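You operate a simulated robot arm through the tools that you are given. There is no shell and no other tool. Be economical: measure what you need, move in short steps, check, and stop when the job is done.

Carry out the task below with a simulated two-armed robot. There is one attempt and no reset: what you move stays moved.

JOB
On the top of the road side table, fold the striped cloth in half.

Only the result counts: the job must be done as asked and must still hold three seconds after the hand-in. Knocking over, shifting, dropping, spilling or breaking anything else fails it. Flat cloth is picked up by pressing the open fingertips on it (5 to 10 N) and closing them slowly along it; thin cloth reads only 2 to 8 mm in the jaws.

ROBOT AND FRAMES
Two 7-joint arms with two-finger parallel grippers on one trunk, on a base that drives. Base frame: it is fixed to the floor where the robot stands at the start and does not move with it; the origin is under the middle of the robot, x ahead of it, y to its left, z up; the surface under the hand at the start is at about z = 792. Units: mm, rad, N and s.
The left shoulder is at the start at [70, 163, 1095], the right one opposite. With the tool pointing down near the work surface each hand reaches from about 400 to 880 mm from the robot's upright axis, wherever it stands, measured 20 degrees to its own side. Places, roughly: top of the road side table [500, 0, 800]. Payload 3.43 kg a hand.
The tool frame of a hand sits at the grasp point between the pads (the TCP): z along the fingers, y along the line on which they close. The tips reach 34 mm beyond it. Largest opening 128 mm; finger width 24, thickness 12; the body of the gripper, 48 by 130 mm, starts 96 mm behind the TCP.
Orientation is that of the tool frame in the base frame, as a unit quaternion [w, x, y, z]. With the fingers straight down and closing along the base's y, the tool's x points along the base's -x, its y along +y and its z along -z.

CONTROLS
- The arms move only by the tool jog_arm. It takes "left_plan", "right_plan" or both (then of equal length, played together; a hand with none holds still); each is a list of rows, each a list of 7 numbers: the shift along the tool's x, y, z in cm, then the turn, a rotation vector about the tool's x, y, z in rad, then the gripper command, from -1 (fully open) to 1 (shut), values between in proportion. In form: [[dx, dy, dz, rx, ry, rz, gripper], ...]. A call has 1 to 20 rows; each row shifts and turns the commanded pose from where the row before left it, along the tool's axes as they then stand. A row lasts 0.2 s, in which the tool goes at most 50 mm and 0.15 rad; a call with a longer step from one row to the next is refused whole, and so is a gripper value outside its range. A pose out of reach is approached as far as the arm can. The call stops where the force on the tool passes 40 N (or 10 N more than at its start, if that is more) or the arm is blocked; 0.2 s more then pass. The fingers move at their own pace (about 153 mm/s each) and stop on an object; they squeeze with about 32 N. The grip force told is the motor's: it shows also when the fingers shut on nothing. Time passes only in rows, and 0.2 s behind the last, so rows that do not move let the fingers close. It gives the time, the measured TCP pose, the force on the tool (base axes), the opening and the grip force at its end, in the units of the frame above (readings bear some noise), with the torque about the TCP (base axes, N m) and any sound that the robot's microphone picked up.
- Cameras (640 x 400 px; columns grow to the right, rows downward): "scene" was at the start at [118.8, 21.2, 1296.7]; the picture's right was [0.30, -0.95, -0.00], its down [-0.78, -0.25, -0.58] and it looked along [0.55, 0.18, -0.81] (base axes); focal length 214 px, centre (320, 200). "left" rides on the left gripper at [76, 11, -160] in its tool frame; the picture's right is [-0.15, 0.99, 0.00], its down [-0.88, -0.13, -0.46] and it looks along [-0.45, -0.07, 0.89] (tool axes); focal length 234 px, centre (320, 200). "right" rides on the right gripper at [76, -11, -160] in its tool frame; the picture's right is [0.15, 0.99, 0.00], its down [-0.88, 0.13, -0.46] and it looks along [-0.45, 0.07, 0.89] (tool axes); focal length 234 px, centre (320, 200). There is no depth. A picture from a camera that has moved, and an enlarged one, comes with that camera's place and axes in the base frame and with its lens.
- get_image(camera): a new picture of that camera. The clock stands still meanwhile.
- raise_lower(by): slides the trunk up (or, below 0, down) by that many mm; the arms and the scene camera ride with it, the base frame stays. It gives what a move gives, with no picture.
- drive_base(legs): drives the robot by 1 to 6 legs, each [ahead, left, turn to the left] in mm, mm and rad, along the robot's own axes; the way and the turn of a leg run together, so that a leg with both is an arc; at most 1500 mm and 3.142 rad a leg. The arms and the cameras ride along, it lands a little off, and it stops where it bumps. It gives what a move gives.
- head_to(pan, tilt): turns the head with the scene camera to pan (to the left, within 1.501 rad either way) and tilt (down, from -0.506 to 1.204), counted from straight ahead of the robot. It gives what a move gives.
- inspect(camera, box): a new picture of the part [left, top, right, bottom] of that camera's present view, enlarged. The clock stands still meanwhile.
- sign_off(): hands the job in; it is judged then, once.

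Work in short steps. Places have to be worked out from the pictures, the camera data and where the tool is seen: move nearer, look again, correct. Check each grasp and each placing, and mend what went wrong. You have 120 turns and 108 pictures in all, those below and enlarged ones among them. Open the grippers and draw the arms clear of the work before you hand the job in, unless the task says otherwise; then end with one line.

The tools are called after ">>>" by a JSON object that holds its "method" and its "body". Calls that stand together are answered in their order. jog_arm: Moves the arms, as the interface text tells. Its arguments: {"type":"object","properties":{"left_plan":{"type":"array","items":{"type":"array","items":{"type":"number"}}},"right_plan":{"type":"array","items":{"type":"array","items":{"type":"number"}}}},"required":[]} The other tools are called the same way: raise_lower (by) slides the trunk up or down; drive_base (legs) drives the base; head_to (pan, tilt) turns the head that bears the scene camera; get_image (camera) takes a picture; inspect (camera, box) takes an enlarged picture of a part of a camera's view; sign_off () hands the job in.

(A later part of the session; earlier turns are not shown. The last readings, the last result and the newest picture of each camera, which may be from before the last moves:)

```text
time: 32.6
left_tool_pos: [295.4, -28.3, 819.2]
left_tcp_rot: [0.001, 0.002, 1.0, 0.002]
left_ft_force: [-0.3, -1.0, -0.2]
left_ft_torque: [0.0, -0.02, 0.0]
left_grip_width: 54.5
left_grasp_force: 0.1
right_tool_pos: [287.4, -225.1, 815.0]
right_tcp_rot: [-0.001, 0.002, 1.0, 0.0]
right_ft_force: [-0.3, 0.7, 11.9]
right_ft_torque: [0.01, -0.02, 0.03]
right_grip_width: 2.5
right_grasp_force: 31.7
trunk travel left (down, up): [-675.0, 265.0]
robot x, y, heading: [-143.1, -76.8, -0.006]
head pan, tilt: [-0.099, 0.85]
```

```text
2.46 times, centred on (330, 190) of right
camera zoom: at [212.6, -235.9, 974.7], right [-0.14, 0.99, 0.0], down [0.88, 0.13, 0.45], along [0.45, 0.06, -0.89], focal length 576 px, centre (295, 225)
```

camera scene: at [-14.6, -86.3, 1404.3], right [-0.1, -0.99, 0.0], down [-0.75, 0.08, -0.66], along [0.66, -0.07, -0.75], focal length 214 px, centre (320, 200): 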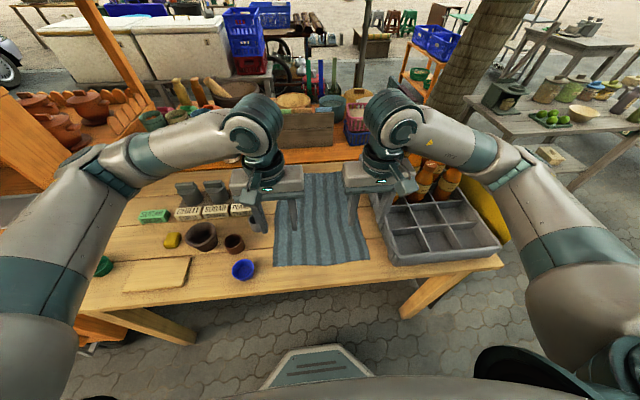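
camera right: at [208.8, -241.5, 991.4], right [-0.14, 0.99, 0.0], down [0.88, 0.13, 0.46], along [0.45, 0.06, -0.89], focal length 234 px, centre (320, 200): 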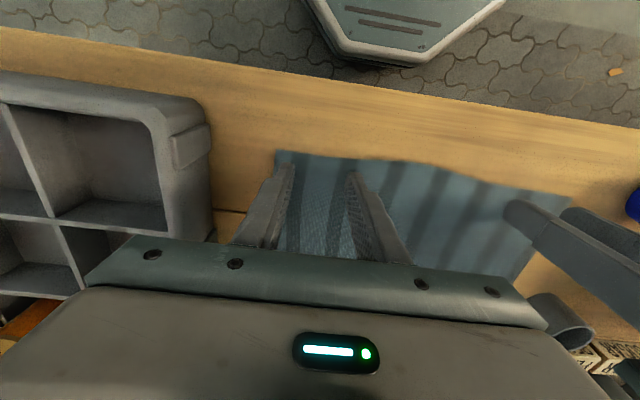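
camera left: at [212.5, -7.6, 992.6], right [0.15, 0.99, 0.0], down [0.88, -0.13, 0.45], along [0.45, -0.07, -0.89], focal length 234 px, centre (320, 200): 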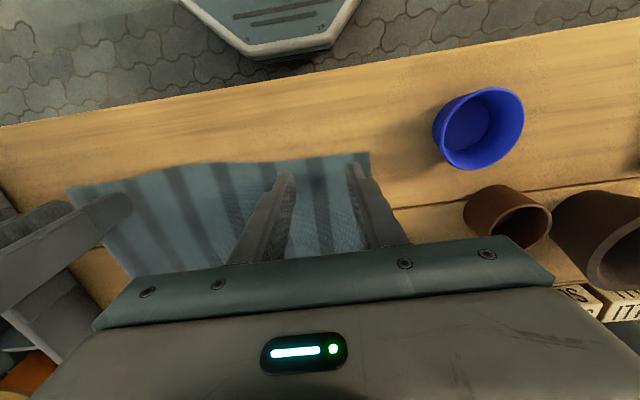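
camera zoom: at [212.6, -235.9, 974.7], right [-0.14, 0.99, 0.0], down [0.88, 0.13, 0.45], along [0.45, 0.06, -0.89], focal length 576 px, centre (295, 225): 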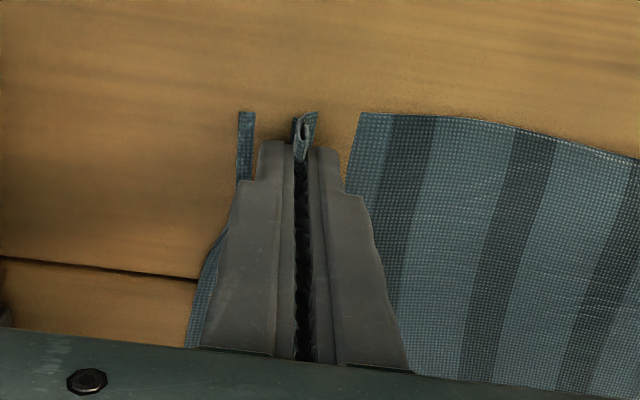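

The right hand holds the cloth (2.5 mm). The left cloth corner is now at about (266,−4), so I shift the left hand 19 mm inward and 10 mm toward the edge, then lower to contact.

>>> {"method": "jog_arm", "body": {"left_plan": [[0, 0, -0.4, 0, 0, 0, 0.15], [0.9, -1.9, 0, 0, 0, 0, 0.15], [0, 0, 0.4, 0, 0, 0, 0.15], [0, 0, 0.2, 0, 0, 0, 0.15], [0, 0, 0, 0, 0, 0, 0.15]]}}

>>> {"method": "jog_arm", "body": {"left_plan": [[0, 0, 0.1, 0, 0, 0, 0.15], [0, 0, 0, 0, 0, 0, 0.15]]}}

>>> {"method": "inspect", "body": {"camera": "left", "box": [200, 120, 460, 260]}}

```text
time: 33.8
left_tool_pos: [284.6, -47.9, 815.3]
left_tcp_rot: [0.001, 0.002, 1.0, 0.002]
left_ft_force: [0.1, -0.4, 0.4]
left_ft_torque: [0.02, -0.01, 0.0]
left_grip_width: 54.5
left_grasp_force: 0.0
right_tool_pos: [287.5, -225.2, 815.1]
right_tcp_rot: [0.0, 0.001, 1.0, 0.0]
right_ft_force: [-0.4, -0.4, 10.6]
right_ft_torque: [0.03, 0.01, 0.01]
right_grip_width: 2.7
right_grasp_force: 31.8
trunk travel left (down, up): [-675.0, 265.0]
robot x, y, heading: [-141.8, -79.0, -0.003]
head pan, tilt: [-0.099, 0.85]
```

```text
time: 34.4
left_tool_pos: [284.2, -48.6, 814.6]
left_tcp_rot: [0.002, 0.002, 1.0, 0.002]
left_ft_force: [-1.6, 1.4, 12.6]
left_ft_torque: [-0.13, 0.11, -0.02]
left_grip_width: 54.5
left_grasp_force: 0.0
right_tool_pos: [287.0, -224.9, 815.9]
right_tcp_rot: [0.0, 0.003, 1.0, -0.002]
right_ft_force: [1.6, 1.0, 6.8]
right_ft_torque: [0.03, -0.11, 0.0]
right_grip_width: 2.8
right_grasp_force: 32.2
trunk travel left (down, up): [-675.0, 265.0]
robot x, y, heading: [-142.5, -77.0, -0.003]
head pan, tilt: [-0.099, 0.85]
```

```text
2.46 times, centred on (330, 190) of left
camera zoom: at [208.4, -36.0, 975.5], right [0.15, 0.99, 0.0], down [0.88, -0.13, 0.46], along [0.46, -0.07, -0.89], focal length 576 px, centre (295, 225)
```

zoom: 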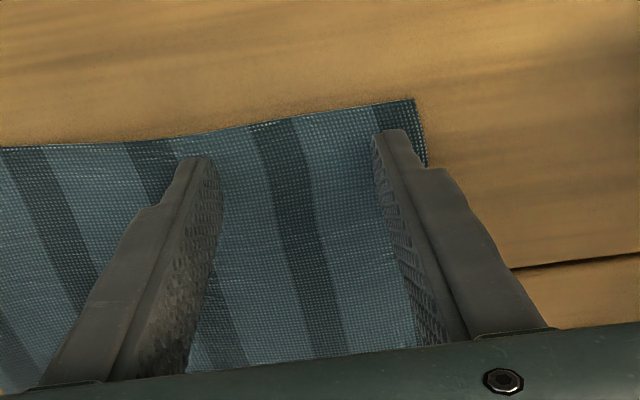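

Now the inner finger carries more, so I halve the tilt, ease 0.3 mm, then close slowly.

>>> {"method": "jog_arm", "body": {"left_plan": [[0, 0, -0.03, 0.002, 0, 0, 0.15], [0, 0, 0, 0, 0, 0, 0.15], [0, 0, 0, 0, 0, 0, 0.15]]}}

>>> {"method": "jog_arm", "body": {"left_plan": [[0, 0, 0, 0, 0, 0, 0.18], [0, 0, 0, 0, 0, 0, 0.21], [0, 0, 0, 0, 0, 0, 0.24], [0, 0, 0, 0, 0, 0, 0.27], [0, 0, 0, 0, 0, 0, 0.3], [0, 0, 0, 0, 0, 0, 0.33], [0, 0, 0, 0, 0, 0, 0.36], [0, 0, 0, 0, 0, 0, 0.39], [0, 0, 0, 0, 0, 0, 0.42], [0, 0, 0, 0, 0, 0, 0.45], [0, 0, 0, 0, 0, 0, 0.48]]}}

>>> {"method": "inspect", "body": {"camera": "left", "box": [200, 120, 460, 260]}}

```text
time: 35.2
left_tool_pos: [283.3, -48.2, 817.0]
left_tcp_rot: [0.003, 0.002, 1.0, 0.0]
left_ft_force: [0.2, 2.7, 22.1]
left_ft_torque: [-0.09, 0.08, -0.05]
left_grip_width: 54.4
left_grasp_force: 0.1
right_tool_pos: [286.6, -224.7, 815.4]
right_tcp_rot: [0.001, 0.002, 1.0, -0.001]
right_ft_force: [0.8, -0.4, 2.9]
right_ft_torque: [0.01, -0.02, 0.01]
right_grip_width: 2.5
right_grasp_force: 32.6
trunk travel left (down, up): [-675.0, 265.0]
robot x, y, heading: [-142.7, -76.6, -0.007]
head pan, tilt: [-0.099, 0.85]
```

```text
time: 37.6
left_tool_pos: [284.9, -47.3, 816.8]
left_tcp_rot: [0.002, 0.001, 1.0, 0.001]
left_ft_force: [0.0, -2.0, 28.5]
left_ft_torque: [-0.35, 0.12, -0.06]
left_grip_width: 33.1
left_grasp_force: 0.2
right_tool_pos: [286.1, -225.6, 816.4]
right_tcp_rot: [0.0, 0.002, 1.0, -0.001]
right_ft_force: [-0.7, 5.7, 1.2]
right_ft_torque: [0.25, 0.0, 0.02]
right_grip_width: 2.8
right_grasp_force: 32.3
trunk travel left (down, up): [-675.0, 265.0]
robot x, y, heading: [-145.0, -76.6, -0.004]
head pan, tilt: [-0.099, 0.85]
```

```text
2.46 times, centred on (330, 190) of left
camera zoom: at [207.7, -35.4, 975.3], right [0.15, 0.99, 0.0], down [0.88, -0.13, 0.46], along [0.46, -0.07, -0.89], focal length 576 px, centre (295, 225)
```

zoom: 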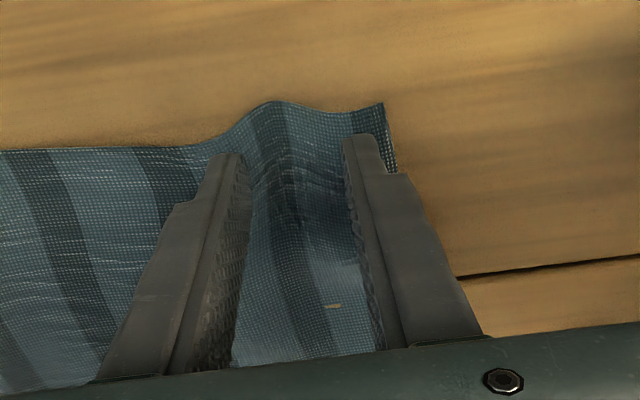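

It is buckling upward between the fingers, but the force has risen to 28 N. I ease 1 mm while closing on.

>>> {"method": "jog_arm", "body": {"left_plan": [[0, 0, -0.1, 0, 0, 0, 0.51], [0, 0, 0, 0, 0, 0, 0.54], [0, 0, 0, 0, 0, 0, 0.57], [0, 0, 0, 0, 0, 0, 0.6], [0, 0, 0, 0, 0, 0, 0.63], [0, 0, 0, 0, 0, 0, 0.66], [0, 0, 0, 0, 0, 0, 0.69], [0, 0, 0, 0, 0, 0, 0.72], [0, 0, 0, 0, 0, 0, 0.75], [0, 0, 0, 0, 0, 0, 0.78], [0, 0, 0, 0, 0, 0, 0.81], [0, 0, 0, 0, 0, 0, 0.84], [0, 0, 0, 0, 0, 0, 0.87], [0, 0, 0, 0, 0, 0, 0.9], [0, 0, 0, 0, 0, 0, 0.93], [0, 0, 0, 0, 0, 0, 0.96], [0, 0, 0, 0, 0, 0, 1], [0, 0, 0, 0, 0, 0, 1], [0, 0, 0, 0, 0, 0, 1]]}}

>>> {"method": "inspect", "body": {"camera": "left", "box": [200, 120, 460, 260]}}

>>> {"method": "inspect", "body": {"camera": "right", "box": [200, 120, 460, 260]}}

```text
time: 41.6
left_tool_pos: [284.3, -48.8, 815.2]
left_tcp_rot: [0.003, 0.001, 1.0, 0.001]
left_ft_force: [-0.2, 0.7, 19.7]
left_ft_torque: [0.05, 0.13, 0.01]
left_grip_width: 0.0
left_grasp_force: 32.1
right_tool_pos: [287.1, -226.3, 814.8]
right_tcp_rot: [0.0, 0.002, 1.0, 0.0]
right_ft_force: [-0.9, 0.5, 2.5]
right_ft_torque: [-0.01, 0.04, -0.01]
right_grip_width: 2.6
right_grasp_force: 32.1
trunk travel left (down, up): [-675.0, 265.0]
robot x, y, heading: [-145.2, -81.2, -0.004]
head pan, tilt: [-0.099, 0.85]
```

```text
2.46 times, centred on (330, 190) of left
camera zoom: at [208.0, -36.0, 975.5], right [0.15, 0.99, 0.0], down [0.88, -0.13, 0.46], along [0.45, -0.07, -0.89], focal length 576 px, centre (295, 225)
```

zoom: 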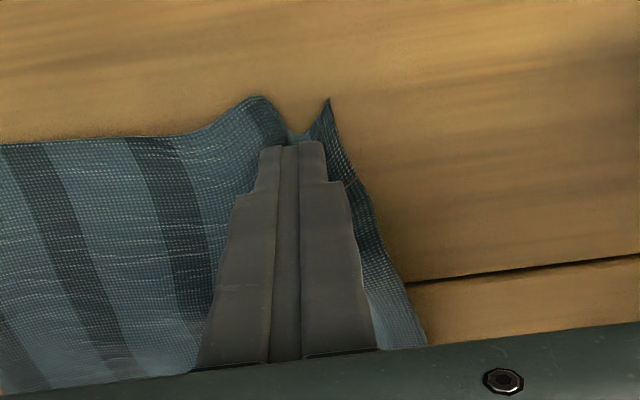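

```text
2.46 times, centred on (330, 190) of right
camera zoom: at [211.9, -236.1, 974.9], right [-0.14, 0.99, 0.0], down [0.88, 0.13, 0.46], along [0.45, 0.06, -0.89], focal length 576 px, centre (295, 225)
```

zoom: 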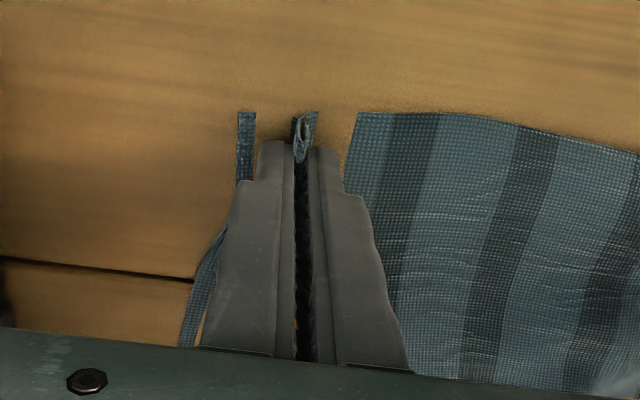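

The left slipped at the end, though the cloth is now rumpled. I lift it, reopen, and look at the shape.

>>> {"method": "jog_arm", "body": {"left_plan": [[0, 0, -1.0, 0, 0, 0, 1], [0, 0, -1.5, 0, 0, 0, 0.15], [0, 0, 0, 0, 0, 0, 0.15], [0, 0, 0, 0, 0, 0, 0.15]]}}

>>> {"method": "inspect", "body": {"camera": "left", "box": [200, 120, 460, 260]}}

```text
time: 42.6
left_tool_pos: [285.4, -48.1, 841.0]
left_tcp_rot: [0.001, 0.003, 1.0, 0.001]
left_ft_force: [0.2, -0.3, -0.2]
left_ft_torque: [0.01, -0.06, 0.03]
left_grip_width: 54.6
left_grasp_force: 0.0
right_tool_pos: [286.5, -226.4, 815.7]
right_tcp_rot: [0.001, 0.002, 1.0, 0.0]
right_ft_force: [-2.0, 0.0, 9.5]
right_ft_torque: [-0.01, 0.07, 0.02]
right_grip_width: 2.6
right_grasp_force: 31.9
trunk travel left (down, up): [-675.0, 265.0]
robot x, y, heading: [-145.4, -79.6, -0.005]
head pan, tilt: [-0.099, 0.85]
```

```text
2.46 times, centred on (330, 190) of left
camera zoom: at [208.8, -36.0, 1000.6], right [0.15, 0.99, 0.0], down [0.88, -0.13, 0.46], along [0.45, -0.07, -0.89], focal length 576 px, centre (295, 225)
```

zoom: 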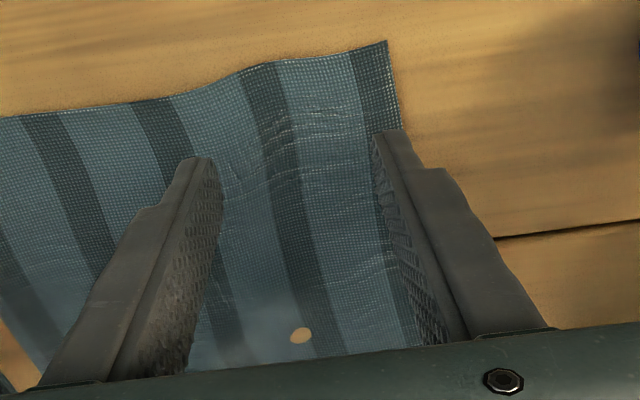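

The cloth relaxed flat, with its corner near (249,−9). I move 14 mm toward the edge, descend to light contact, and check balance.

>>> {"method": "jog_arm", "body": {"left_plan": [[1.4, 0, 0, 0, 0, 0, 0.15], [0, 0, 1.5, 0, 0, 0, 0.15], [0, 0, 0.8, 0, 0, 0, 0.15], [0, 0, 0, 0, 0, 0, 0.15], [0, 0, 0, 0, 0, 0, 0.15]]}}

>>> {"method": "inspect", "body": {"camera": "left", "box": [200, 120, 460, 260]}}

```text
time: 43.8
left_tool_pos: [268.5, -46.9, 818.6]
left_tcp_rot: [0.002, 0.002, 1.0, 0.001]
left_ft_force: [-0.7, -0.1, -0.2]
left_ft_torque: [0.02, -0.02, 0.02]
left_grip_width: 54.3
left_grasp_force: 0.1
right_tool_pos: [286.3, -225.0, 816.5]
right_tcp_rot: [0.0, 0.002, 1.0, 0.0]
right_ft_force: [-1.9, -1.0, 10.7]
right_ft_torque: [-0.03, 0.04, 0.01]
right_grip_width: 2.7
right_grasp_force: 32.4
trunk travel left (down, up): [-675.0, 265.0]
robot x, y, heading: [-143.1, -82.1, -0.005]
head pan, tilt: [-0.099, 0.85]
```

```text
2.46 times, centred on (330, 190) of left
camera zoom: at [193.7, -34.9, 978.2], right [0.15, 0.99, 0.0], down [0.88, -0.13, 0.46], along [0.45, -0.07, -0.89], focal length 576 px, centre (295, 225)
```

zoom: 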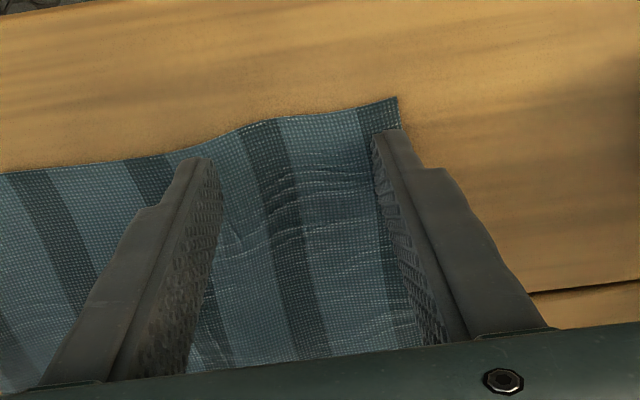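

I shift 6 mm deeper and 3 mm inward, then descend to contact.

>>> {"method": "jog_arm", "body": {"left_plan": [[-0.6, -0.3, 0, 0, 0, 0, 0.15], [0, 0, 0.2, 0, 0, 0, 0.15], [0, 0, 0.1, 0, 0, 0, 0.15], [0, 0, 0, 0, 0, 0, 0.15], [0, 0, 0, 0, 0, 0, 0.15]]}}

>>> {"method": "jog_arm", "body": {"left_plan": [[0, 0, 0, 0, 0, 0, 0.15], [0, 0, 0, 0, 0, 0, 0.15]]}}

```text
time: 45.0
left_tool_pos: [277.9, -49.1, 816.0]
left_tcp_rot: [0.002, 0.001, 1.0, 0.0]
left_ft_force: [-0.9, 0.9, 11.0]
left_ft_torque: [-0.01, 0.1, -0.02]
left_grip_width: 54.3
left_grasp_force: 0.0
right_tool_pos: [287.4, -225.1, 814.4]
right_tcp_rot: [0.0, 0.002, 1.0, -0.001]
right_ft_force: [1.6, 0.2, 6.9]
right_ft_torque: [-0.01, -0.05, 0.02]
right_grip_width: 2.5
right_grasp_force: 32.1
trunk travel left (down, up): [-675.0, 265.0]
robot x, y, heading: [-139.9, -73.2, -0.004]
head pan, tilt: [-0.099, 0.85]
```

```text
time: 45.6
left_tool_pos: [277.3, -48.6, 814.8]
left_tcp_rot: [0.002, 0.002, 1.0, 0.001]
left_ft_force: [-0.4, 0.9, 13.8]
left_ft_torque: [-0.1, 0.09, 0.01]
left_grip_width: 54.3
left_grasp_force: 0.2
right_tool_pos: [286.7, -225.3, 816.0]
right_tcp_rot: [0.0, 0.002, 1.0, 0.0]
right_ft_force: [1.2, -0.8, 4.6]
right_ft_torque: [0.02, -0.04, 0.01]
right_grip_width: 2.4
right_grasp_force: 31.8
trunk travel left (down, up): [-675.0, 265.0]
robot x, y, heading: [-144.4, -76.0, -0.006]
head pan, tilt: [-0.099, 0.85]
```

Force is 14 N with a slight pitch bias; I correct the pitch, ease 0.4 mm, and close slowly to half.

>>> {"method": "jog_arm", "body": {"left_plan": [[0, 0, -0.04, 0, 0.004, 0, 0.15], [0, 0, 0, 0, 0, 0, 0.18], [0, 0, 0, 0, 0, 0, 0.21], [0, 0, 0, 0, 0, 0, 0.24], [0, 0, 0, 0, 0, 0, 0.27], [0, 0, 0, 0, 0, 0, 0.3], [0, 0, 0, 0, 0, 0, 0.33], [0, 0, 0, 0, 0, 0, 0.36], [0, 0, 0, 0, 0, 0, 0.39], [0, 0, 0, 0, 0, 0, 0.42], [0, 0, 0, 0, 0, 0, 0.45]]}}

>>> {"method": "inspect", "body": {"camera": "left", "box": [200, 120, 460, 260]}}

```text
time: 48.0
left_tool_pos: [276.8, -52.3, 815.5]
left_tcp_rot: [0.0, 0.002, 1.0, 0.002]
left_ft_force: [-0.9, -4.1, 4.4]
left_ft_torque: [-0.19, -0.07, 0.0]
left_grip_width: 38.1
left_grasp_force: 3.7
right_tool_pos: [288.5, -224.5, 816.2]
right_tcp_rot: [0.0, 0.002, 1.0, 0.001]
right_ft_force: [-0.7, 6.7, 8.8]
right_ft_torque: [0.27, 0.04, 0.04]
right_grip_width: 2.3
right_grasp_force: 32.2
trunk travel left (down, up): [-675.0, 265.0]
robot x, y, heading: [-143.2, -78.2, -0.009]
head pan, tilt: [-0.099, 0.85]
```

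```text
2.46 times, centred on (330, 190) of left
camera zoom: at [201.0, -38.5, 976.1], right [0.15, 0.99, 0.0], down [0.88, -0.13, 0.46], along [0.45, -0.07, -0.89], focal length 576 px, centre (295, 225)
```

zoom: 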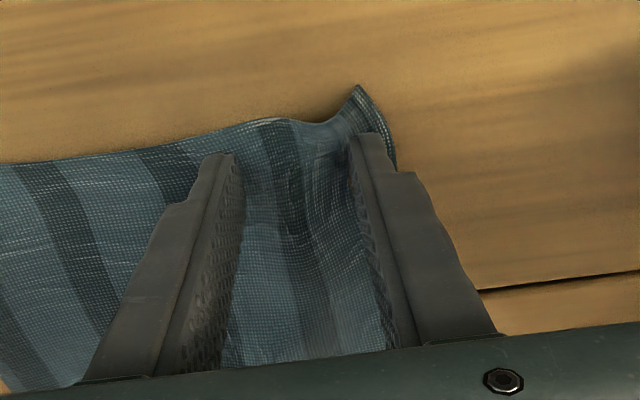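

The bulge is forming, but the inner finger is pulling against the right hand's grip. I shift the left hand inward as it closes so the inner finger stays put.

>>> {"method": "jog_arm", "body": {"left_plan": [[0, -0.1, 0, 0, 0, 0, 0.48], [0, -0.1, 0, 0, 0, 0, 0.51], [0, -0.1, 0, 0, 0, 0, 0.54], [0, -0.1, 0, 0, 0, 0, 0.57], [0, -0.1, 0, 0, 0, 0, 0.6], [0, -0.1, 0, 0, 0, 0, 0.63], [0, -0.1, 0, 0, 0, 0, 0.66]]}}

>>> {"method": "inspect", "body": {"camera": "left", "box": [200, 120, 460, 260]}}

```text
time: 49.6
left_tool_pos: [278.0, -57.8, 816.6]
left_tcp_rot: [0.001, 0.002, 1.0, 0.001]
left_ft_force: [-0.2, -4.7, 8.9]
left_ft_torque: [-0.23, -0.04, -0.03]
left_grip_width: 24.5
left_grasp_force: 3.6
right_tool_pos: [287.0, -225.4, 815.9]
right_tcp_rot: [-0.001, 0.002, 1.0, -0.001]
right_ft_force: [0.8, 6.7, 7.4]
right_ft_torque: [0.29, -0.01, 0.08]
right_grip_width: 2.7
right_grasp_force: 31.9
trunk travel left (down, up): [-675.0, 265.0]
robot x, y, heading: [-142.9, -79.6, -0.003]
head pan, tilt: [-0.099, 0.85]
```

```text
2.46 times, centred on (330, 190) of left
camera zoom: at [201.6, -46.0, 976.1], right [0.15, 0.99, 0.0], down [0.88, -0.13, 0.46], along [0.45, -0.07, -0.89], focal length 576 px, centre (295, 225)
```

zoom: 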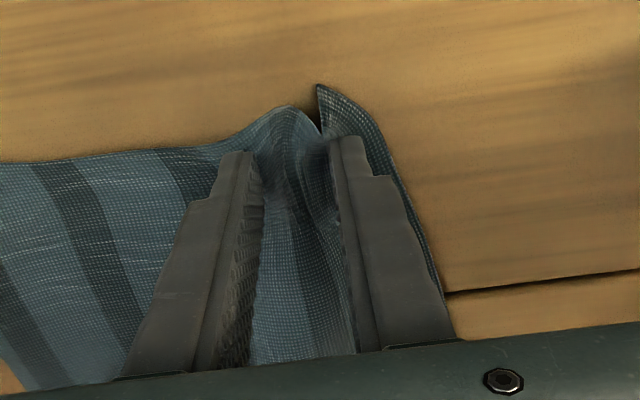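

Now a clear fold stands between the fingers. I finish closing the same way.

>>> {"method": "jog_arm", "body": {"left_plan": [[0, -0.1, 0, 0, 0, 0, 0.69], [0, -0.1, 0, 0, 0, 0, 0.72], [0, -0.1, 0, 0, 0, 0, 0.75], [0, -0.1, 0, 0, 0, 0, 0.78], [0, -0.1, 0, 0, 0, 0, 0.81], [0, -0.1, 0, 0, 0, 0, 0.84], [0, -0.1, 0, 0, 0, 0, 0.87], [0, -0.1, 0, 0, 0, 0, 0.9], [0, -0.1, 0, 0, 0, 0, 0.93], [0, 0, 0, 0, 0, 0, 0.96], [0, 0, 0, 0, 0, 0, 1], [0, 0, 0, 0, 0, 0, 1], [0, 0, 0, 0, 0, 0, 1]]}}

>>> {"method": "inspect", "body": {"camera": "left", "box": [200, 120, 460, 260]}}

```text
time: 52.4
left_tool_pos: [276.9, -67.7, 815.1]
left_tcp_rot: [0.0, 0.002, 1.0, 0.0]
left_ft_force: [1.4, -11.8, 5.8]
left_ft_torque: [-0.39, -0.01, -0.06]
left_grip_width: 2.8
left_grasp_force: 32.3
right_tool_pos: [286.9, -224.9, 816.1]
right_tcp_rot: [0.0, 0.001, 1.0, 0.0]
right_ft_force: [-1.0, 10.5, 7.4]
right_ft_torque: [0.38, 0.01, 0.09]
right_grip_width: 2.9
right_grasp_force: 32.0
trunk travel left (down, up): [-675.0, 265.0]
robot x, y, heading: [-143.0, -76.1, -0.003]
head pan, tilt: [-0.099, 0.85]
```

```text
2.46 times, centred on (330, 190) of left
camera zoom: at [201.4, -55.2, 976.1], right [0.15, 0.99, 0.0], down [0.88, -0.13, 0.46], along [0.45, -0.07, -0.89], focal length 576 px, centre (295, 225)
```

zoom: 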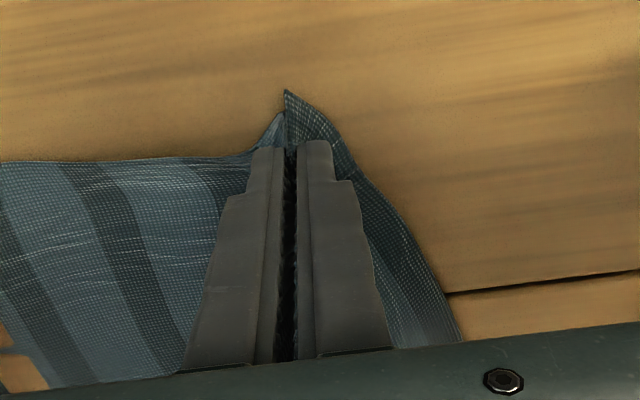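

Both hands hold the cloth (2.8 mm and 2.9 mm) with about 11 N tension between them. I bring the hands 6 mm closer, lift slightly and look.

>>> {"method": "jog_arm", "body": {"left_plan": [[0, -0.3, -1, 0, 0, 0, 1], [0, -0.3, -2, 0, 0, 0, 1], [0, 0, -2, 0, 0, 0, 1], [0, 0, 0, 0, 0, 0, 1]], "right_plan": [[0, 0, -1, 0, 0, 0, 1], [0, 0, -2, 0, 0, 0, 1], [0, 0, -2, 0, 0, 0, 1], [0, 0, 0, 0, 0, 0, 1]]}}

>>> {"method": "inspect", "body": {"camera": "scene", "box": [220, 140, 420, 290]}}

>>> {"method": "get_image", "body": {"camera": "left"}}

>>> {"method": "get_image", "body": {"camera": "right"}}

```text
time: 53.4
left_tool_pos: [276.5, -72.7, 864.9]
left_tcp_rot: [0.0, 0.001, 1.0, 0.001]
left_ft_force: [0.2, -1.7, -0.7]
left_ft_torque: [-0.05, -0.03, -0.01]
left_grip_width: 2.5
left_grasp_force: 32.2
right_tool_pos: [288.1, -226.9, 865.5]
right_tcp_rot: [-0.001, 0.002, 1.0, -0.001]
right_ft_force: [-0.7, 1.1, -0.9]
right_ft_torque: [0.08, 0.03, 0.01]
right_grip_width: 2.5
right_grasp_force: 32.1
trunk travel left (down, up): [-675.0, 265.0]
robot x, y, heading: [-142.4, -77.3, -0.007]
head pan, tilt: [-0.099, 0.85]
```

```text
2.67 times, centred on (320, 215) of scene
camera zoom: at [-14.6, -87.4, 1404.2], right [-0.1, -0.99, 0.0], down [-0.75, 0.08, -0.66], along [0.66, -0.07, -0.75], focal length 572 px, centre (320, 160)
```

zoom: 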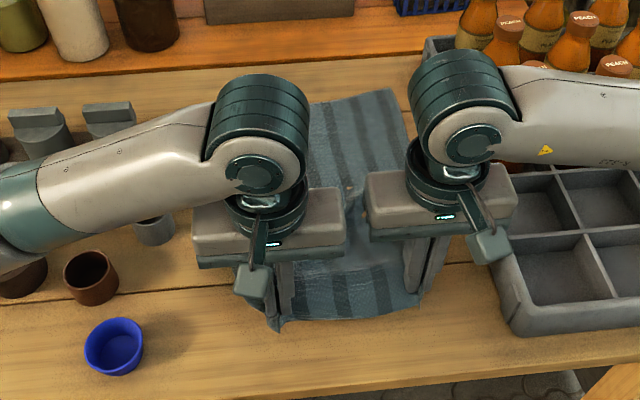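

```text
71 pictures are left
camera left: at [201.8, -60.4, 1025.8], right [0.15, 0.99, 0.0], down [0.88, -0.13, 0.45], along [0.45, -0.07, -0.89], focal length 234 px, centre (320, 200)
```

left: 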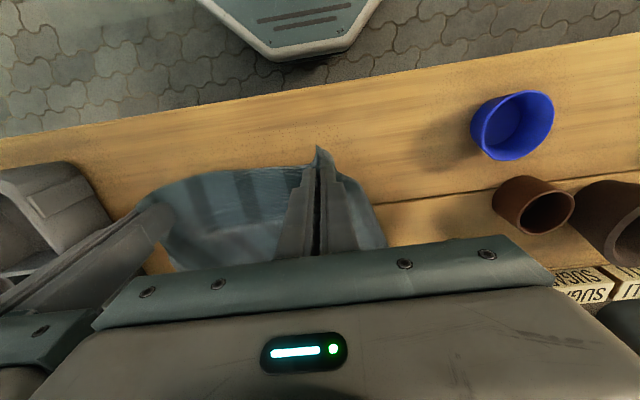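

```text
70 pictures are left
camera right: at [214.2, -236.8, 1025.3], right [-0.14, 0.99, 0.0], down [0.88, 0.13, 0.45], along [0.45, 0.06, -0.89], focal length 234 px, centre (320, 200)
```

right: 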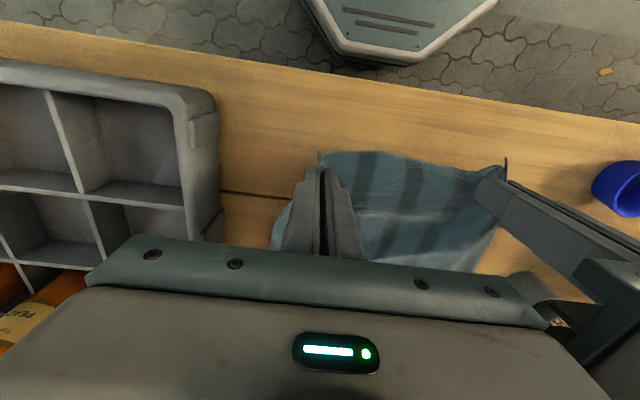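

Both grips hold. I spread the hands gently to flatten the held edge until a small tension shows.

>>> {"method": "jog_arm", "body": {"left_plan": [[0, 0.5, 0, 0, 0, 0, 1], [0, 0.5, 0, 0, 0, 0, 1], [0, 0.5, 0, 0, 0, 0, 1], [0, 0, 0, 0, 0, 0, 1]], "right_plan": [[0, -0.3, 0, 0, 0, 0, 1], [0, -0.3, 0, 0, 0, 0, 1], [0, -0.4, 0, 0, 0, 0, 1], [0, 0, 0, 0, 0, 0, 1]]}}

>>> {"method": "get_image", "body": {"camera": "right"}}

```text
time: 54.1
left_tool_pos: [276.5, -65.4, 867.3]
left_tcp_rot: [0.001, 0.003, 1.0, -0.009]
left_ft_force: [1.3, -18.3, 0.5]
left_ft_torque: [-0.62, -0.06, -0.1]
left_grip_width: 2.8
left_grasp_force: 32.3
right_tool_pos: [286.9, -226.1, 867.2]
right_tcp_rot: [-0.001, -0.002, 1.0, 0.009]
right_ft_force: [-1.4, 18.8, 1.0]
right_ft_torque: [0.64, 0.04, 0.16]
right_grip_width: 2.9
right_grasp_force: 31.7
trunk travel left (down, up): [-675.0, 265.0]
robot x, y, heading: [-140.2, -80.3, -0.007]
head pan, tilt: [-0.099, 0.85]
stopped in row 3 (left hand): the force on the tool passed its limit at 44 N (the readings are from after the stop); the commanded pose is now the measured one
```

```text
69 pictures are left
camera right: at [212.9, -240.5, 1026.3], right [-0.15, 0.99, 0.02], down [0.88, 0.13, 0.46], along [0.45, 0.08, -0.89], focal length 234 px, centre (320, 200)
```

right: 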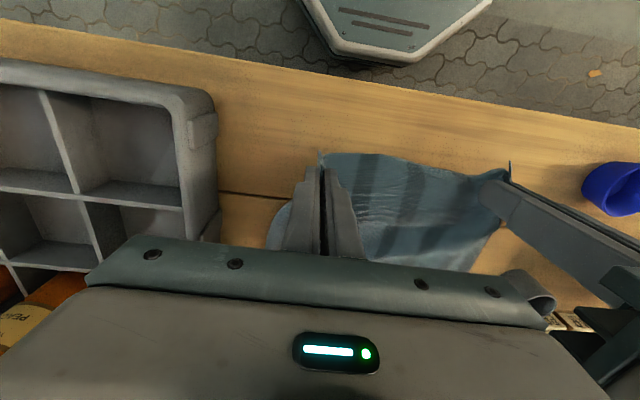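

The edge is taut at about 160 mm separation, so I relax it a little and straighten the wrists. Then I sweep both hands up along an arc to the apex above the fold line (x≈481).

>>> {"method": "jog_arm", "body": {"left_plan": [[0, -0.4, 0, -0.018, 0, 0, 1], [-1.5, 0, -2.8, 0, 0, 0, 1], [-2.0, 0, -2.5, 0, 0, 0, 1], [-2.4, 0, -2.2, 0, 0, 0, 1], [-2.6, 0, -1.9, 0, 0, 0, 1], [-2.8, 0, -1.6, 0, 0, 0, 1], [-3.0, 0, -1.2, 0, 0, 0, 1], [-3.1, 0, -0.8, 0, 0, 0, 1], [-3.1, 0, -0.3, 0, 0, 0, 1], [0, 0, 0, 0, 0, 0, 1]], "right_plan": [[0, 0.1, 0, 0.018, 0, 0, 1], [-1.4, 0, -2.8, 0, 0, 0, 1], [-1.9, 0, -2.5, 0, 0, 0, 1], [-2.3, 0, -2.2, 0, 0, 0, 1], [-2.5, 0, -1.9, 0, 0, 0, 1], [-2.7, 0, -1.6, 0, 0, 0, 1], [-2.9, 0, -1.2, 0, 0, 0, 1], [-2.9, 0, -0.8, 0, 0, 0, 1], [-2.9, 0, -0.3, 0, 0, 0, 1], [0, 0, 0, 0, 0, 0, 1]]}}

>>> {"method": "get_image", "body": {"camera": "scene"}}

>>> {"method": "get_image", "body": {"camera": "left"}}

>>> {"method": "get_image", "body": {"camera": "right"}}

```text
time: 56.3
left_tool_pos: [481.9, -69.4, 1003.4]
left_tcp_rot: [0.001, 0.003, 1.0, 0.003]
left_ft_force: [0.5, -8.4, -0.9]
left_ft_torque: [-0.32, -0.04, -0.04]
left_grip_width: 2.8
left_grasp_force: 31.9
right_tool_pos: [481.7, -226.5, 1000.2]
right_tcp_rot: [0.0, -0.001, 1.0, -0.002]
right_ft_force: [0.1, 8.8, 0.0]
right_ft_torque: [0.3, -0.04, 0.08]
right_grip_width: 2.8
right_grasp_force: 32.2
trunk travel left (down, up): [-675.0, 265.0]
robot x, y, heading: [-142.7, -76.5, -0.007]
head pan, tilt: [-0.099, 0.85]
```

```text
68 pictures are left
camera scene: at [-15.4, -87.3, 1404.3], right [-0.1, -0.99, 0.0], down [-0.75, 0.08, -0.66], along [0.66, -0.07, -0.75], focal length 214 px, centre (320, 200)
```

scene: 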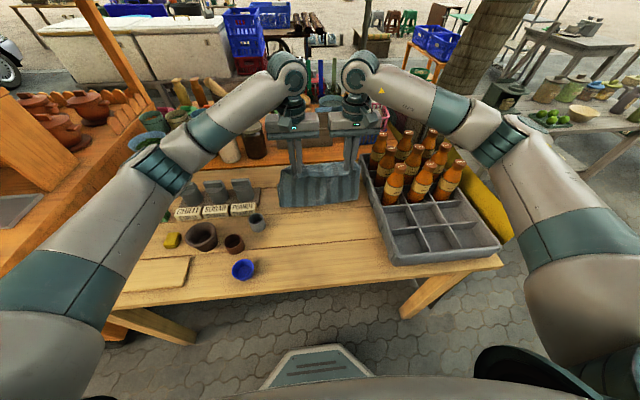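

```text
67 pictures are left
camera left: at [406.2, -57.7, 1163.0], right [0.15, 0.99, 0.01], down [0.88, -0.14, 0.46], along [0.45, -0.06, -0.89], focal length 234 px, centre (320, 200)
```

left: 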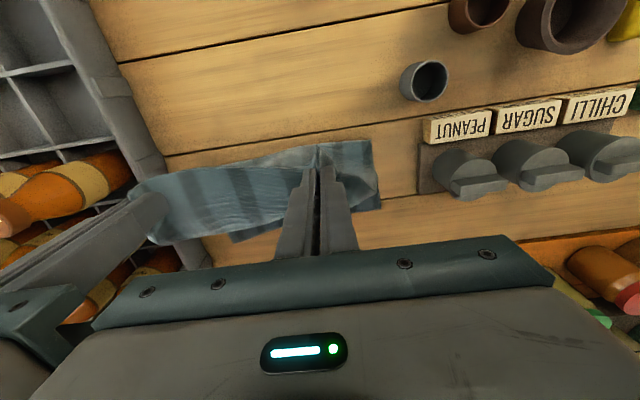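

```text
66 pictures are left
camera right: at [407.8, -237.0, 1160.1], right [-0.15, 0.99, -0.01], down [0.88, 0.13, 0.45], along [0.45, 0.06, -0.89], focal length 234 px, centre (320, 200)
```

right: 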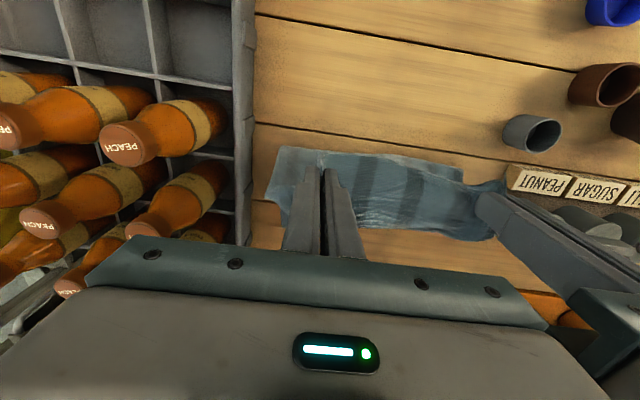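

The far half seems to have crept back a little. I zoom in to find where the far edge lies now.

>>> {"method": "inspect", "body": {"camera": "left", "box": [120, 120, 420, 260]}}

>>> {"method": "inspect", "body": {"camera": "right", "box": [220, 120, 520, 270]}}

>>> {"method": "inspect", "body": {"camera": "scene", "box": [240, 90, 400, 220]}}

```text
2.13 times, centred on (270, 190) of left
camera zoom: at [406.2, -57.7, 1163.0], right [0.15, 0.99, 0.01], down [0.88, -0.14, 0.46], along [0.45, -0.06, -0.89], focal length 500 px, centre (427, 221)
```

zoom: 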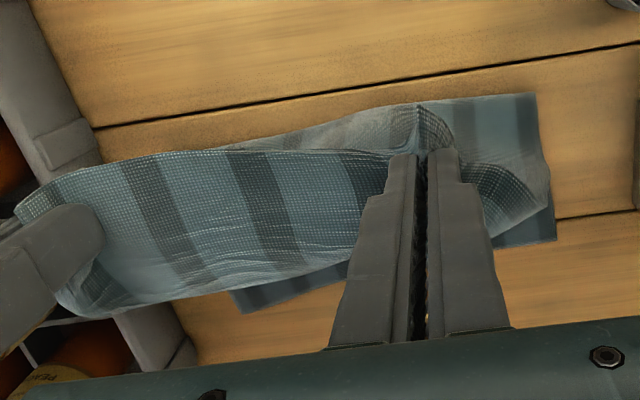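

```text
2.13 times, centred on (370, 195) of right
camera zoom: at [407.8, -237.0, 1160.1], right [-0.15, 0.99, -0.01], down [0.88, 0.13, 0.45], along [0.45, 0.06, -0.89], focal length 500 px, centre (213, 211)
```

zoom: 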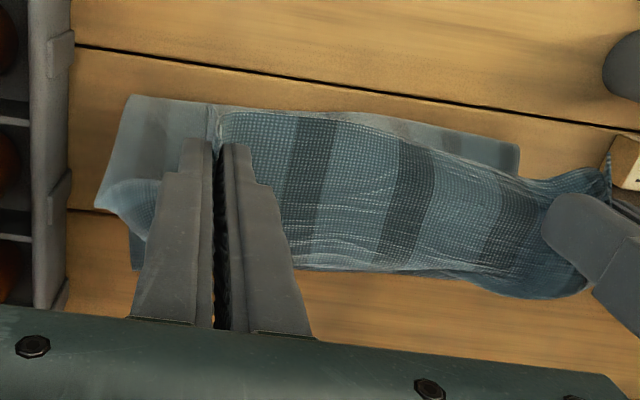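

```text
3.08 times, centred on (320, 155) of scene
camera zoom: at [-15.4, -87.3, 1404.3], right [-0.1, -0.99, 0.0], down [-0.75, 0.08, -0.66], along [0.66, -0.07, -0.75], focal length 660 px, centre (320, 338)
```

zoom: 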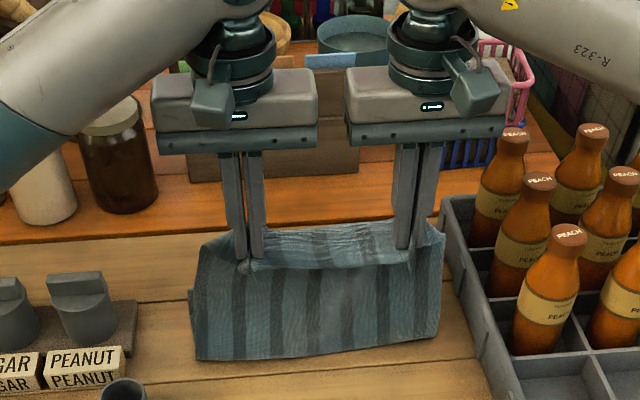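

The far edge now runs from (670,−275) to (635,27), and the hanging part has slack with its bend at x≈505. I move the hands back and down first so the slack lies down behind the bend, then I'll sweep forward low onto the far edge.

>>> {"method": "jog_arm", "body": {"left_plan": [[2.3, 0.2, 2.5, 0, 0, 0, 1], [2.3, 0.2, 2.5, 0, 0, 0, 1], [2.3, 0.2, 2.5, 0, 0, 0, 1], [2.3, 0.2, 2.5, 0, 0, 0, 1], [0, 0, 1.5, 0, 0, 0, 1], [0, 0, 0, 0, 0, 0, 1]], "right_plan": [[1.9, 0.3, 2.5, 0, 0, 0, 1], [1.9, 0.3, 2.5, 0, 0, 0, 1], [1.9, 0.3, 2.5, 0, 0, 0, 1], [1.9, 0.2, 2.5, 0, 0, 0, 1], [0, 0, 1.5, 0, 0, 0, 1], [0, 0, 0, 0, 0, 0, 1]]}}

>>> {"method": "inspect", "body": {"camera": "scene", "box": [220, 90, 420, 250]}}

>>> {"method": "get_image", "body": {"camera": "right"}}

>>> {"method": "get_image", "body": {"camera": "left"}}

```text
time: 57.7
left_tool_pos: [388.4, -60.1, 885.8]
left_tcp_rot: [0.0, 0.002, 1.0, 0.003]
left_ft_force: [2.2, -9.4, -0.6]
left_ft_torque: [-0.33, -0.06, -0.01]
left_grip_width: 3.0
left_grasp_force: 32.3
right_tool_pos: [407.8, -216.2, 885.5]
right_tcp_rot: [-0.001, -0.001, 1.0, -0.002]
right_ft_force: [-1.3, 8.7, -0.3]
right_ft_torque: [0.3, 0.07, 0.08]
right_grip_width: 2.7
right_grasp_force: 31.7
trunk travel left (down, up): [-675.0, 265.0]
robot x, y, heading: [-139.2, -81.2, -0.005]
head pan, tilt: [-0.099, 0.85]
```

```text
2.50 times, centred on (320, 170) of scene
camera zoom: at [-15.0, -87.3, 1404.3], right [-0.1, -0.99, 0.0], down [-0.75, 0.08, -0.66], along [0.66, -0.07, -0.75], focal length 536 px, centre (320, 275)
```

zoom: 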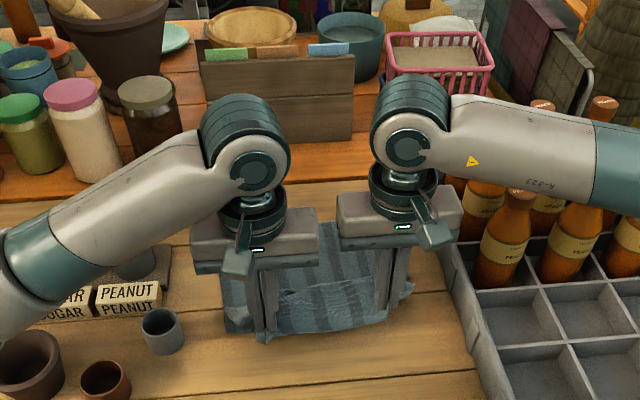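

```text
61 pictures are left
camera right: at [332.3, -226.8, 1044.9], right [-0.15, 0.99, -0.01], down [0.88, 0.13, 0.45], along [0.45, 0.06, -0.89], focal length 234 px, centre (320, 200)
```

right: 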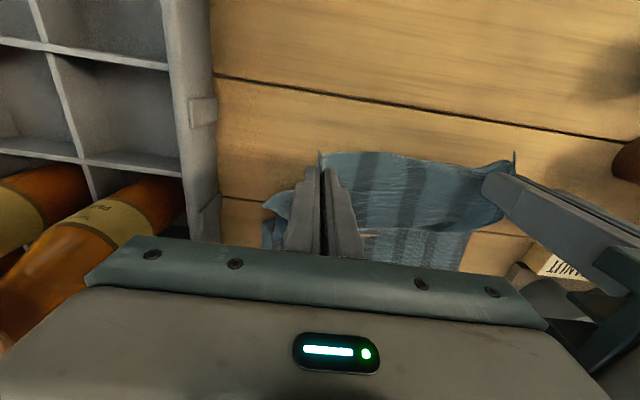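

```text
60 pictures are left
camera left: at [312.5, -48.8, 1046.8], right [0.15, 0.99, 0.01], down [0.88, -0.14, 0.46], along [0.45, -0.06, -0.89], focal length 234 px, centre (320, 200)
```

left: 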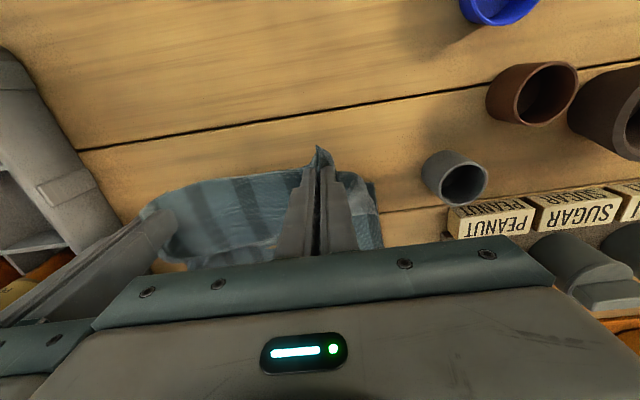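

The layout is as intended. I sweep forward low toward the far edge, lowering at the end.

>>> {"method": "jog_arm", "body": {"left_plan": [[-3.4, 0.17, -0.8, 0, 0, 0, 1], [-3.4, 0.17, -0.4, 0, 0, 0, 1], [-3.4, 0.17, 0, 0, 0, 0, 1], [-3.4, 0.17, 0.4, 0, 0, 0, 1], [-3.4, 0.17, 1.2, 0, 0, 0, 1], [-3.4, 0.17, 1.8, 0, 0, 0, 1], [-3.4, 0.17, 1.8, 0, 0, 0, 1], [0, 0, 0, 0, 0, 0, 1]], "right_plan": [[-3.4, 0.17, -0.8, 0, 0, 0, 1], [-3.4, 0.17, -0.4, 0, 0, 0, 1], [-3.4, 0.17, 0, 0, 0, 0, 1], [-3.4, 0.17, 0.4, 0, 0, 0, 1], [-3.4, 0.17, 1.2, 0, 0, 0, 1], [-3.4, 0.17, 1.8, 0, 0, 0, 1], [-3.4, 0.17, 1.8, 0, 0, 0, 1], [0, 0, 0, 0, 0, 0, 1]]}}

>>> {"method": "inspect", "body": {"camera": "scene", "box": [220, 90, 420, 250]}}

>>> {"method": "get_image", "body": {"camera": "right"}}

>>> {"method": "get_image", "body": {"camera": "left"}}

```text
time: 59.5
left_tool_pos: [629.6, -48.0, 848.6]
left_tcp_rot: [0.001, 0.004, 1.0, 0.003]
left_ft_force: [1.2, -7.4, -0.8]
left_ft_torque: [-0.31, -0.03, -0.03]
left_grip_width: 2.8
left_grasp_force: 31.8
right_tool_pos: [644.0, -204.9, 842.7]
right_tcp_rot: [0.0, -0.002, 1.0, -0.002]
right_ft_force: [-1.2, 7.9, 0.4]
right_ft_torque: [0.3, 0.02, 0.06]
right_grip_width: 2.9
right_grasp_force: 32.1
trunk travel left (down, up): [-675.0, 265.0]
robot x, y, heading: [-136.7, -80.3, -0.006]
head pan, tilt: [-0.099, 0.85]
```

```text
2.50 times, centred on (320, 170) of scene
camera zoom: at [-15.7, -87.6, 1404.4], right [-0.1, -0.99, 0.0], down [-0.75, 0.08, -0.66], along [0.66, -0.07, -0.75], focal length 536 px, centre (320, 275)
```

zoom: 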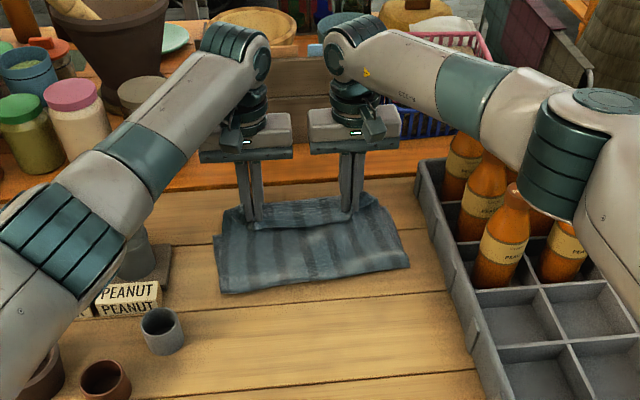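

```text
58 pictures are left
camera right: at [568.8, -215.3, 1001.7], right [-0.15, 0.99, -0.01], down [0.88, 0.14, 0.46], along [0.45, 0.06, -0.89], focal length 234 px, centre (320, 200)
```

right: 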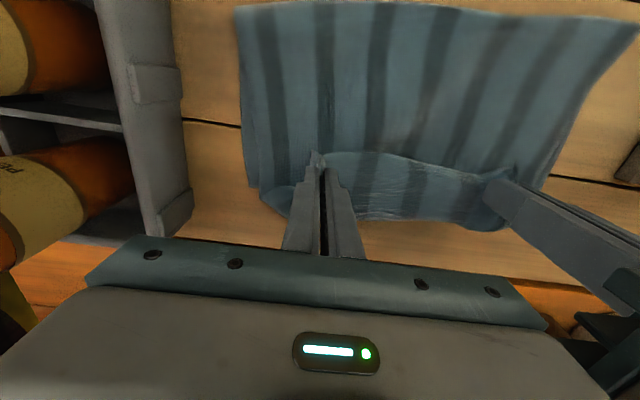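

```text
57 pictures are left
camera left: at [553.2, -36.9, 1009.1], right [0.15, 0.99, 0.01], down [0.88, -0.14, 0.46], along [0.45, -0.07, -0.89], focal length 234 px, centre (320, 200)
```

left: 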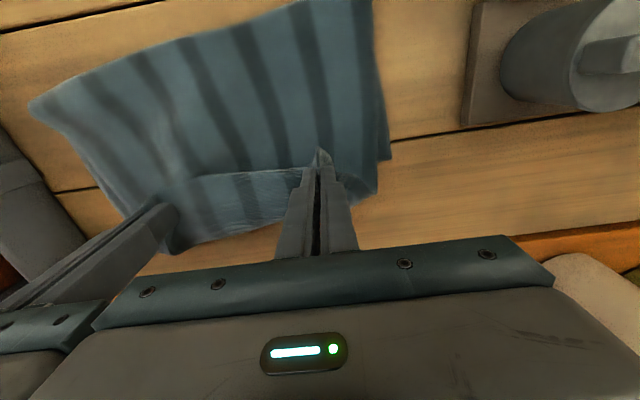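

The fold is forming well. The top edge overhangs the bottom edge by about 27 mm, so I move back by that amount while lowering close to the cloth.

>>> {"method": "jog_arm", "body": {"left_plan": [[1.4, 0, 0.8, 0, 0, 0, 1], [1.3, 0, 0.8, 0, 0, 0, 1], [0, 0, 0.7, 0, 0, 0, 1], [0, 0, 0, 0, 0, 0, 1]], "right_plan": [[1.4, 0, 0.6, 0, 0, 0, 1], [1.3, 0, 0.6, 0, 0, 0, 1], [0, 0, 0.6, 0, 0, 0, 1], [0, 0, 0, 0, 0, 0, 1]]}}

>>> {"method": "get_image", "body": {"camera": "right"}}

>>> {"method": "get_image", "body": {"camera": "left"}}

```text
time: 60.5
left_tool_pos: [602.2, -49.7, 824.0]
left_tcp_rot: [0.0, 0.003, 1.0, 0.003]
left_ft_force: [1.8, -4.5, -0.9]
left_ft_torque: [-0.19, -0.06, 0.0]
left_grip_width: 2.8
left_grasp_force: 31.9
right_tool_pos: [617.0, -204.1, 824.6]
right_tcp_rot: [-0.001, -0.001, 1.0, -0.003]
right_ft_force: [-1.2, 4.9, 0.0]
right_ft_torque: [0.19, 0.02, 0.06]
right_grip_width: 2.7
right_grasp_force: 31.7
trunk travel left (down, up): [-675.0, 265.0]
robot x, y, heading: [-143.8, -74.4, -0.007]
head pan, tilt: [-0.099, 0.85]
```

```text
56 pictures are left
camera right: at [542.8, -214.1, 984.0], right [-0.15, 0.99, -0.01], down [0.88, 0.13, 0.45], along [0.45, 0.06, -0.89], focal length 234 px, centre (320, 200)
```

right: 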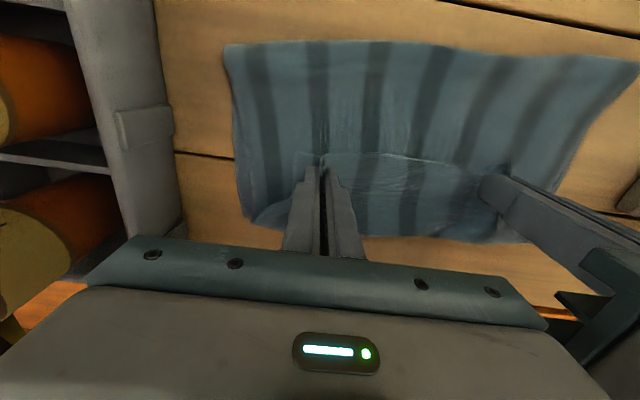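

```text
55 pictures are left
camera left: at [525.6, -37.4, 983.8], right [0.15, 0.99, 0.01], down [0.88, -0.14, 0.46], along [0.45, -0.06, -0.89], focal length 234 px, centre (320, 200)
```

left: 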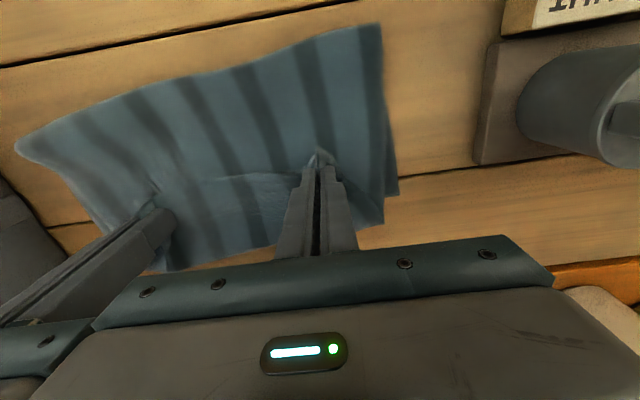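

I zoom in to compare the top and bottom edges.

>>> {"method": "inspect", "body": {"camera": "right", "box": [210, 130, 530, 270]}}

>>> {"method": "inspect", "body": {"camera": "left", "box": [130, 130, 430, 290]}}

>>> {"method": "inspect", "body": {"camera": "scene", "box": [260, 130, 380, 220]}}

```text
2.00 times, centred on (370, 200) of right
camera zoom: at [542.8, -214.1, 984.0], right [-0.15, 0.99, -0.01], down [0.88, 0.13, 0.45], along [0.45, 0.06, -0.89], focal length 468 px, centre (220, 200)
```

zoom: 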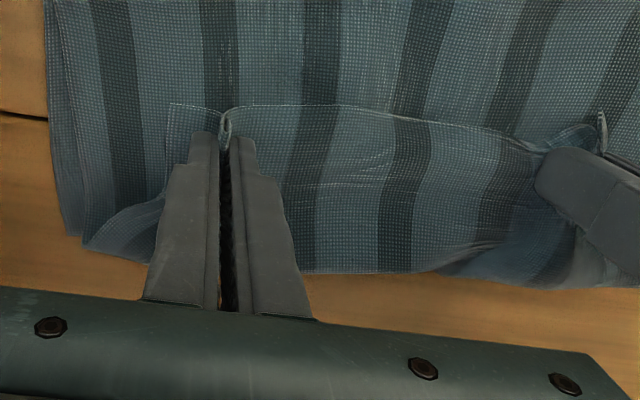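

```text
2.13 times, centred on (280, 210) of left
camera zoom: at [525.6, -37.4, 983.8], right [0.15, 0.99, 0.01], down [0.88, -0.14, 0.46], along [0.45, -0.06, -0.89], focal length 500 px, centre (405, 179)
```

zoom: 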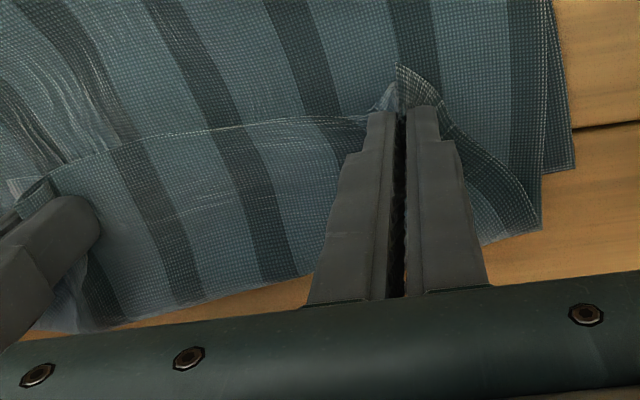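

```text
4.44 times, centred on (320, 175) of scene
camera zoom: at [-15.0, -87.4, 1404.3], right [-0.1, -0.99, 0.0], down [-0.75, 0.08, -0.66], along [0.66, -0.07, -0.75], focal length 953 px, centre (320, 311)
```

zoom: 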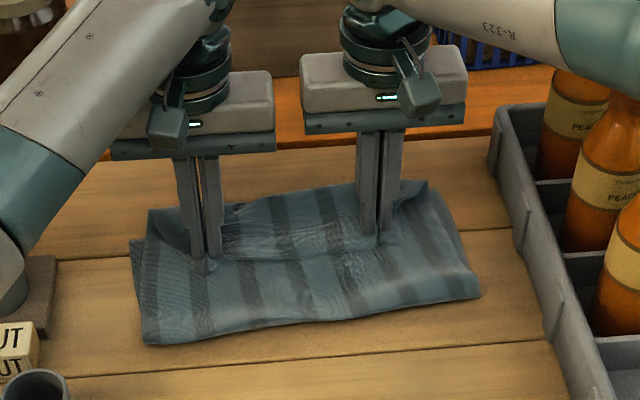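

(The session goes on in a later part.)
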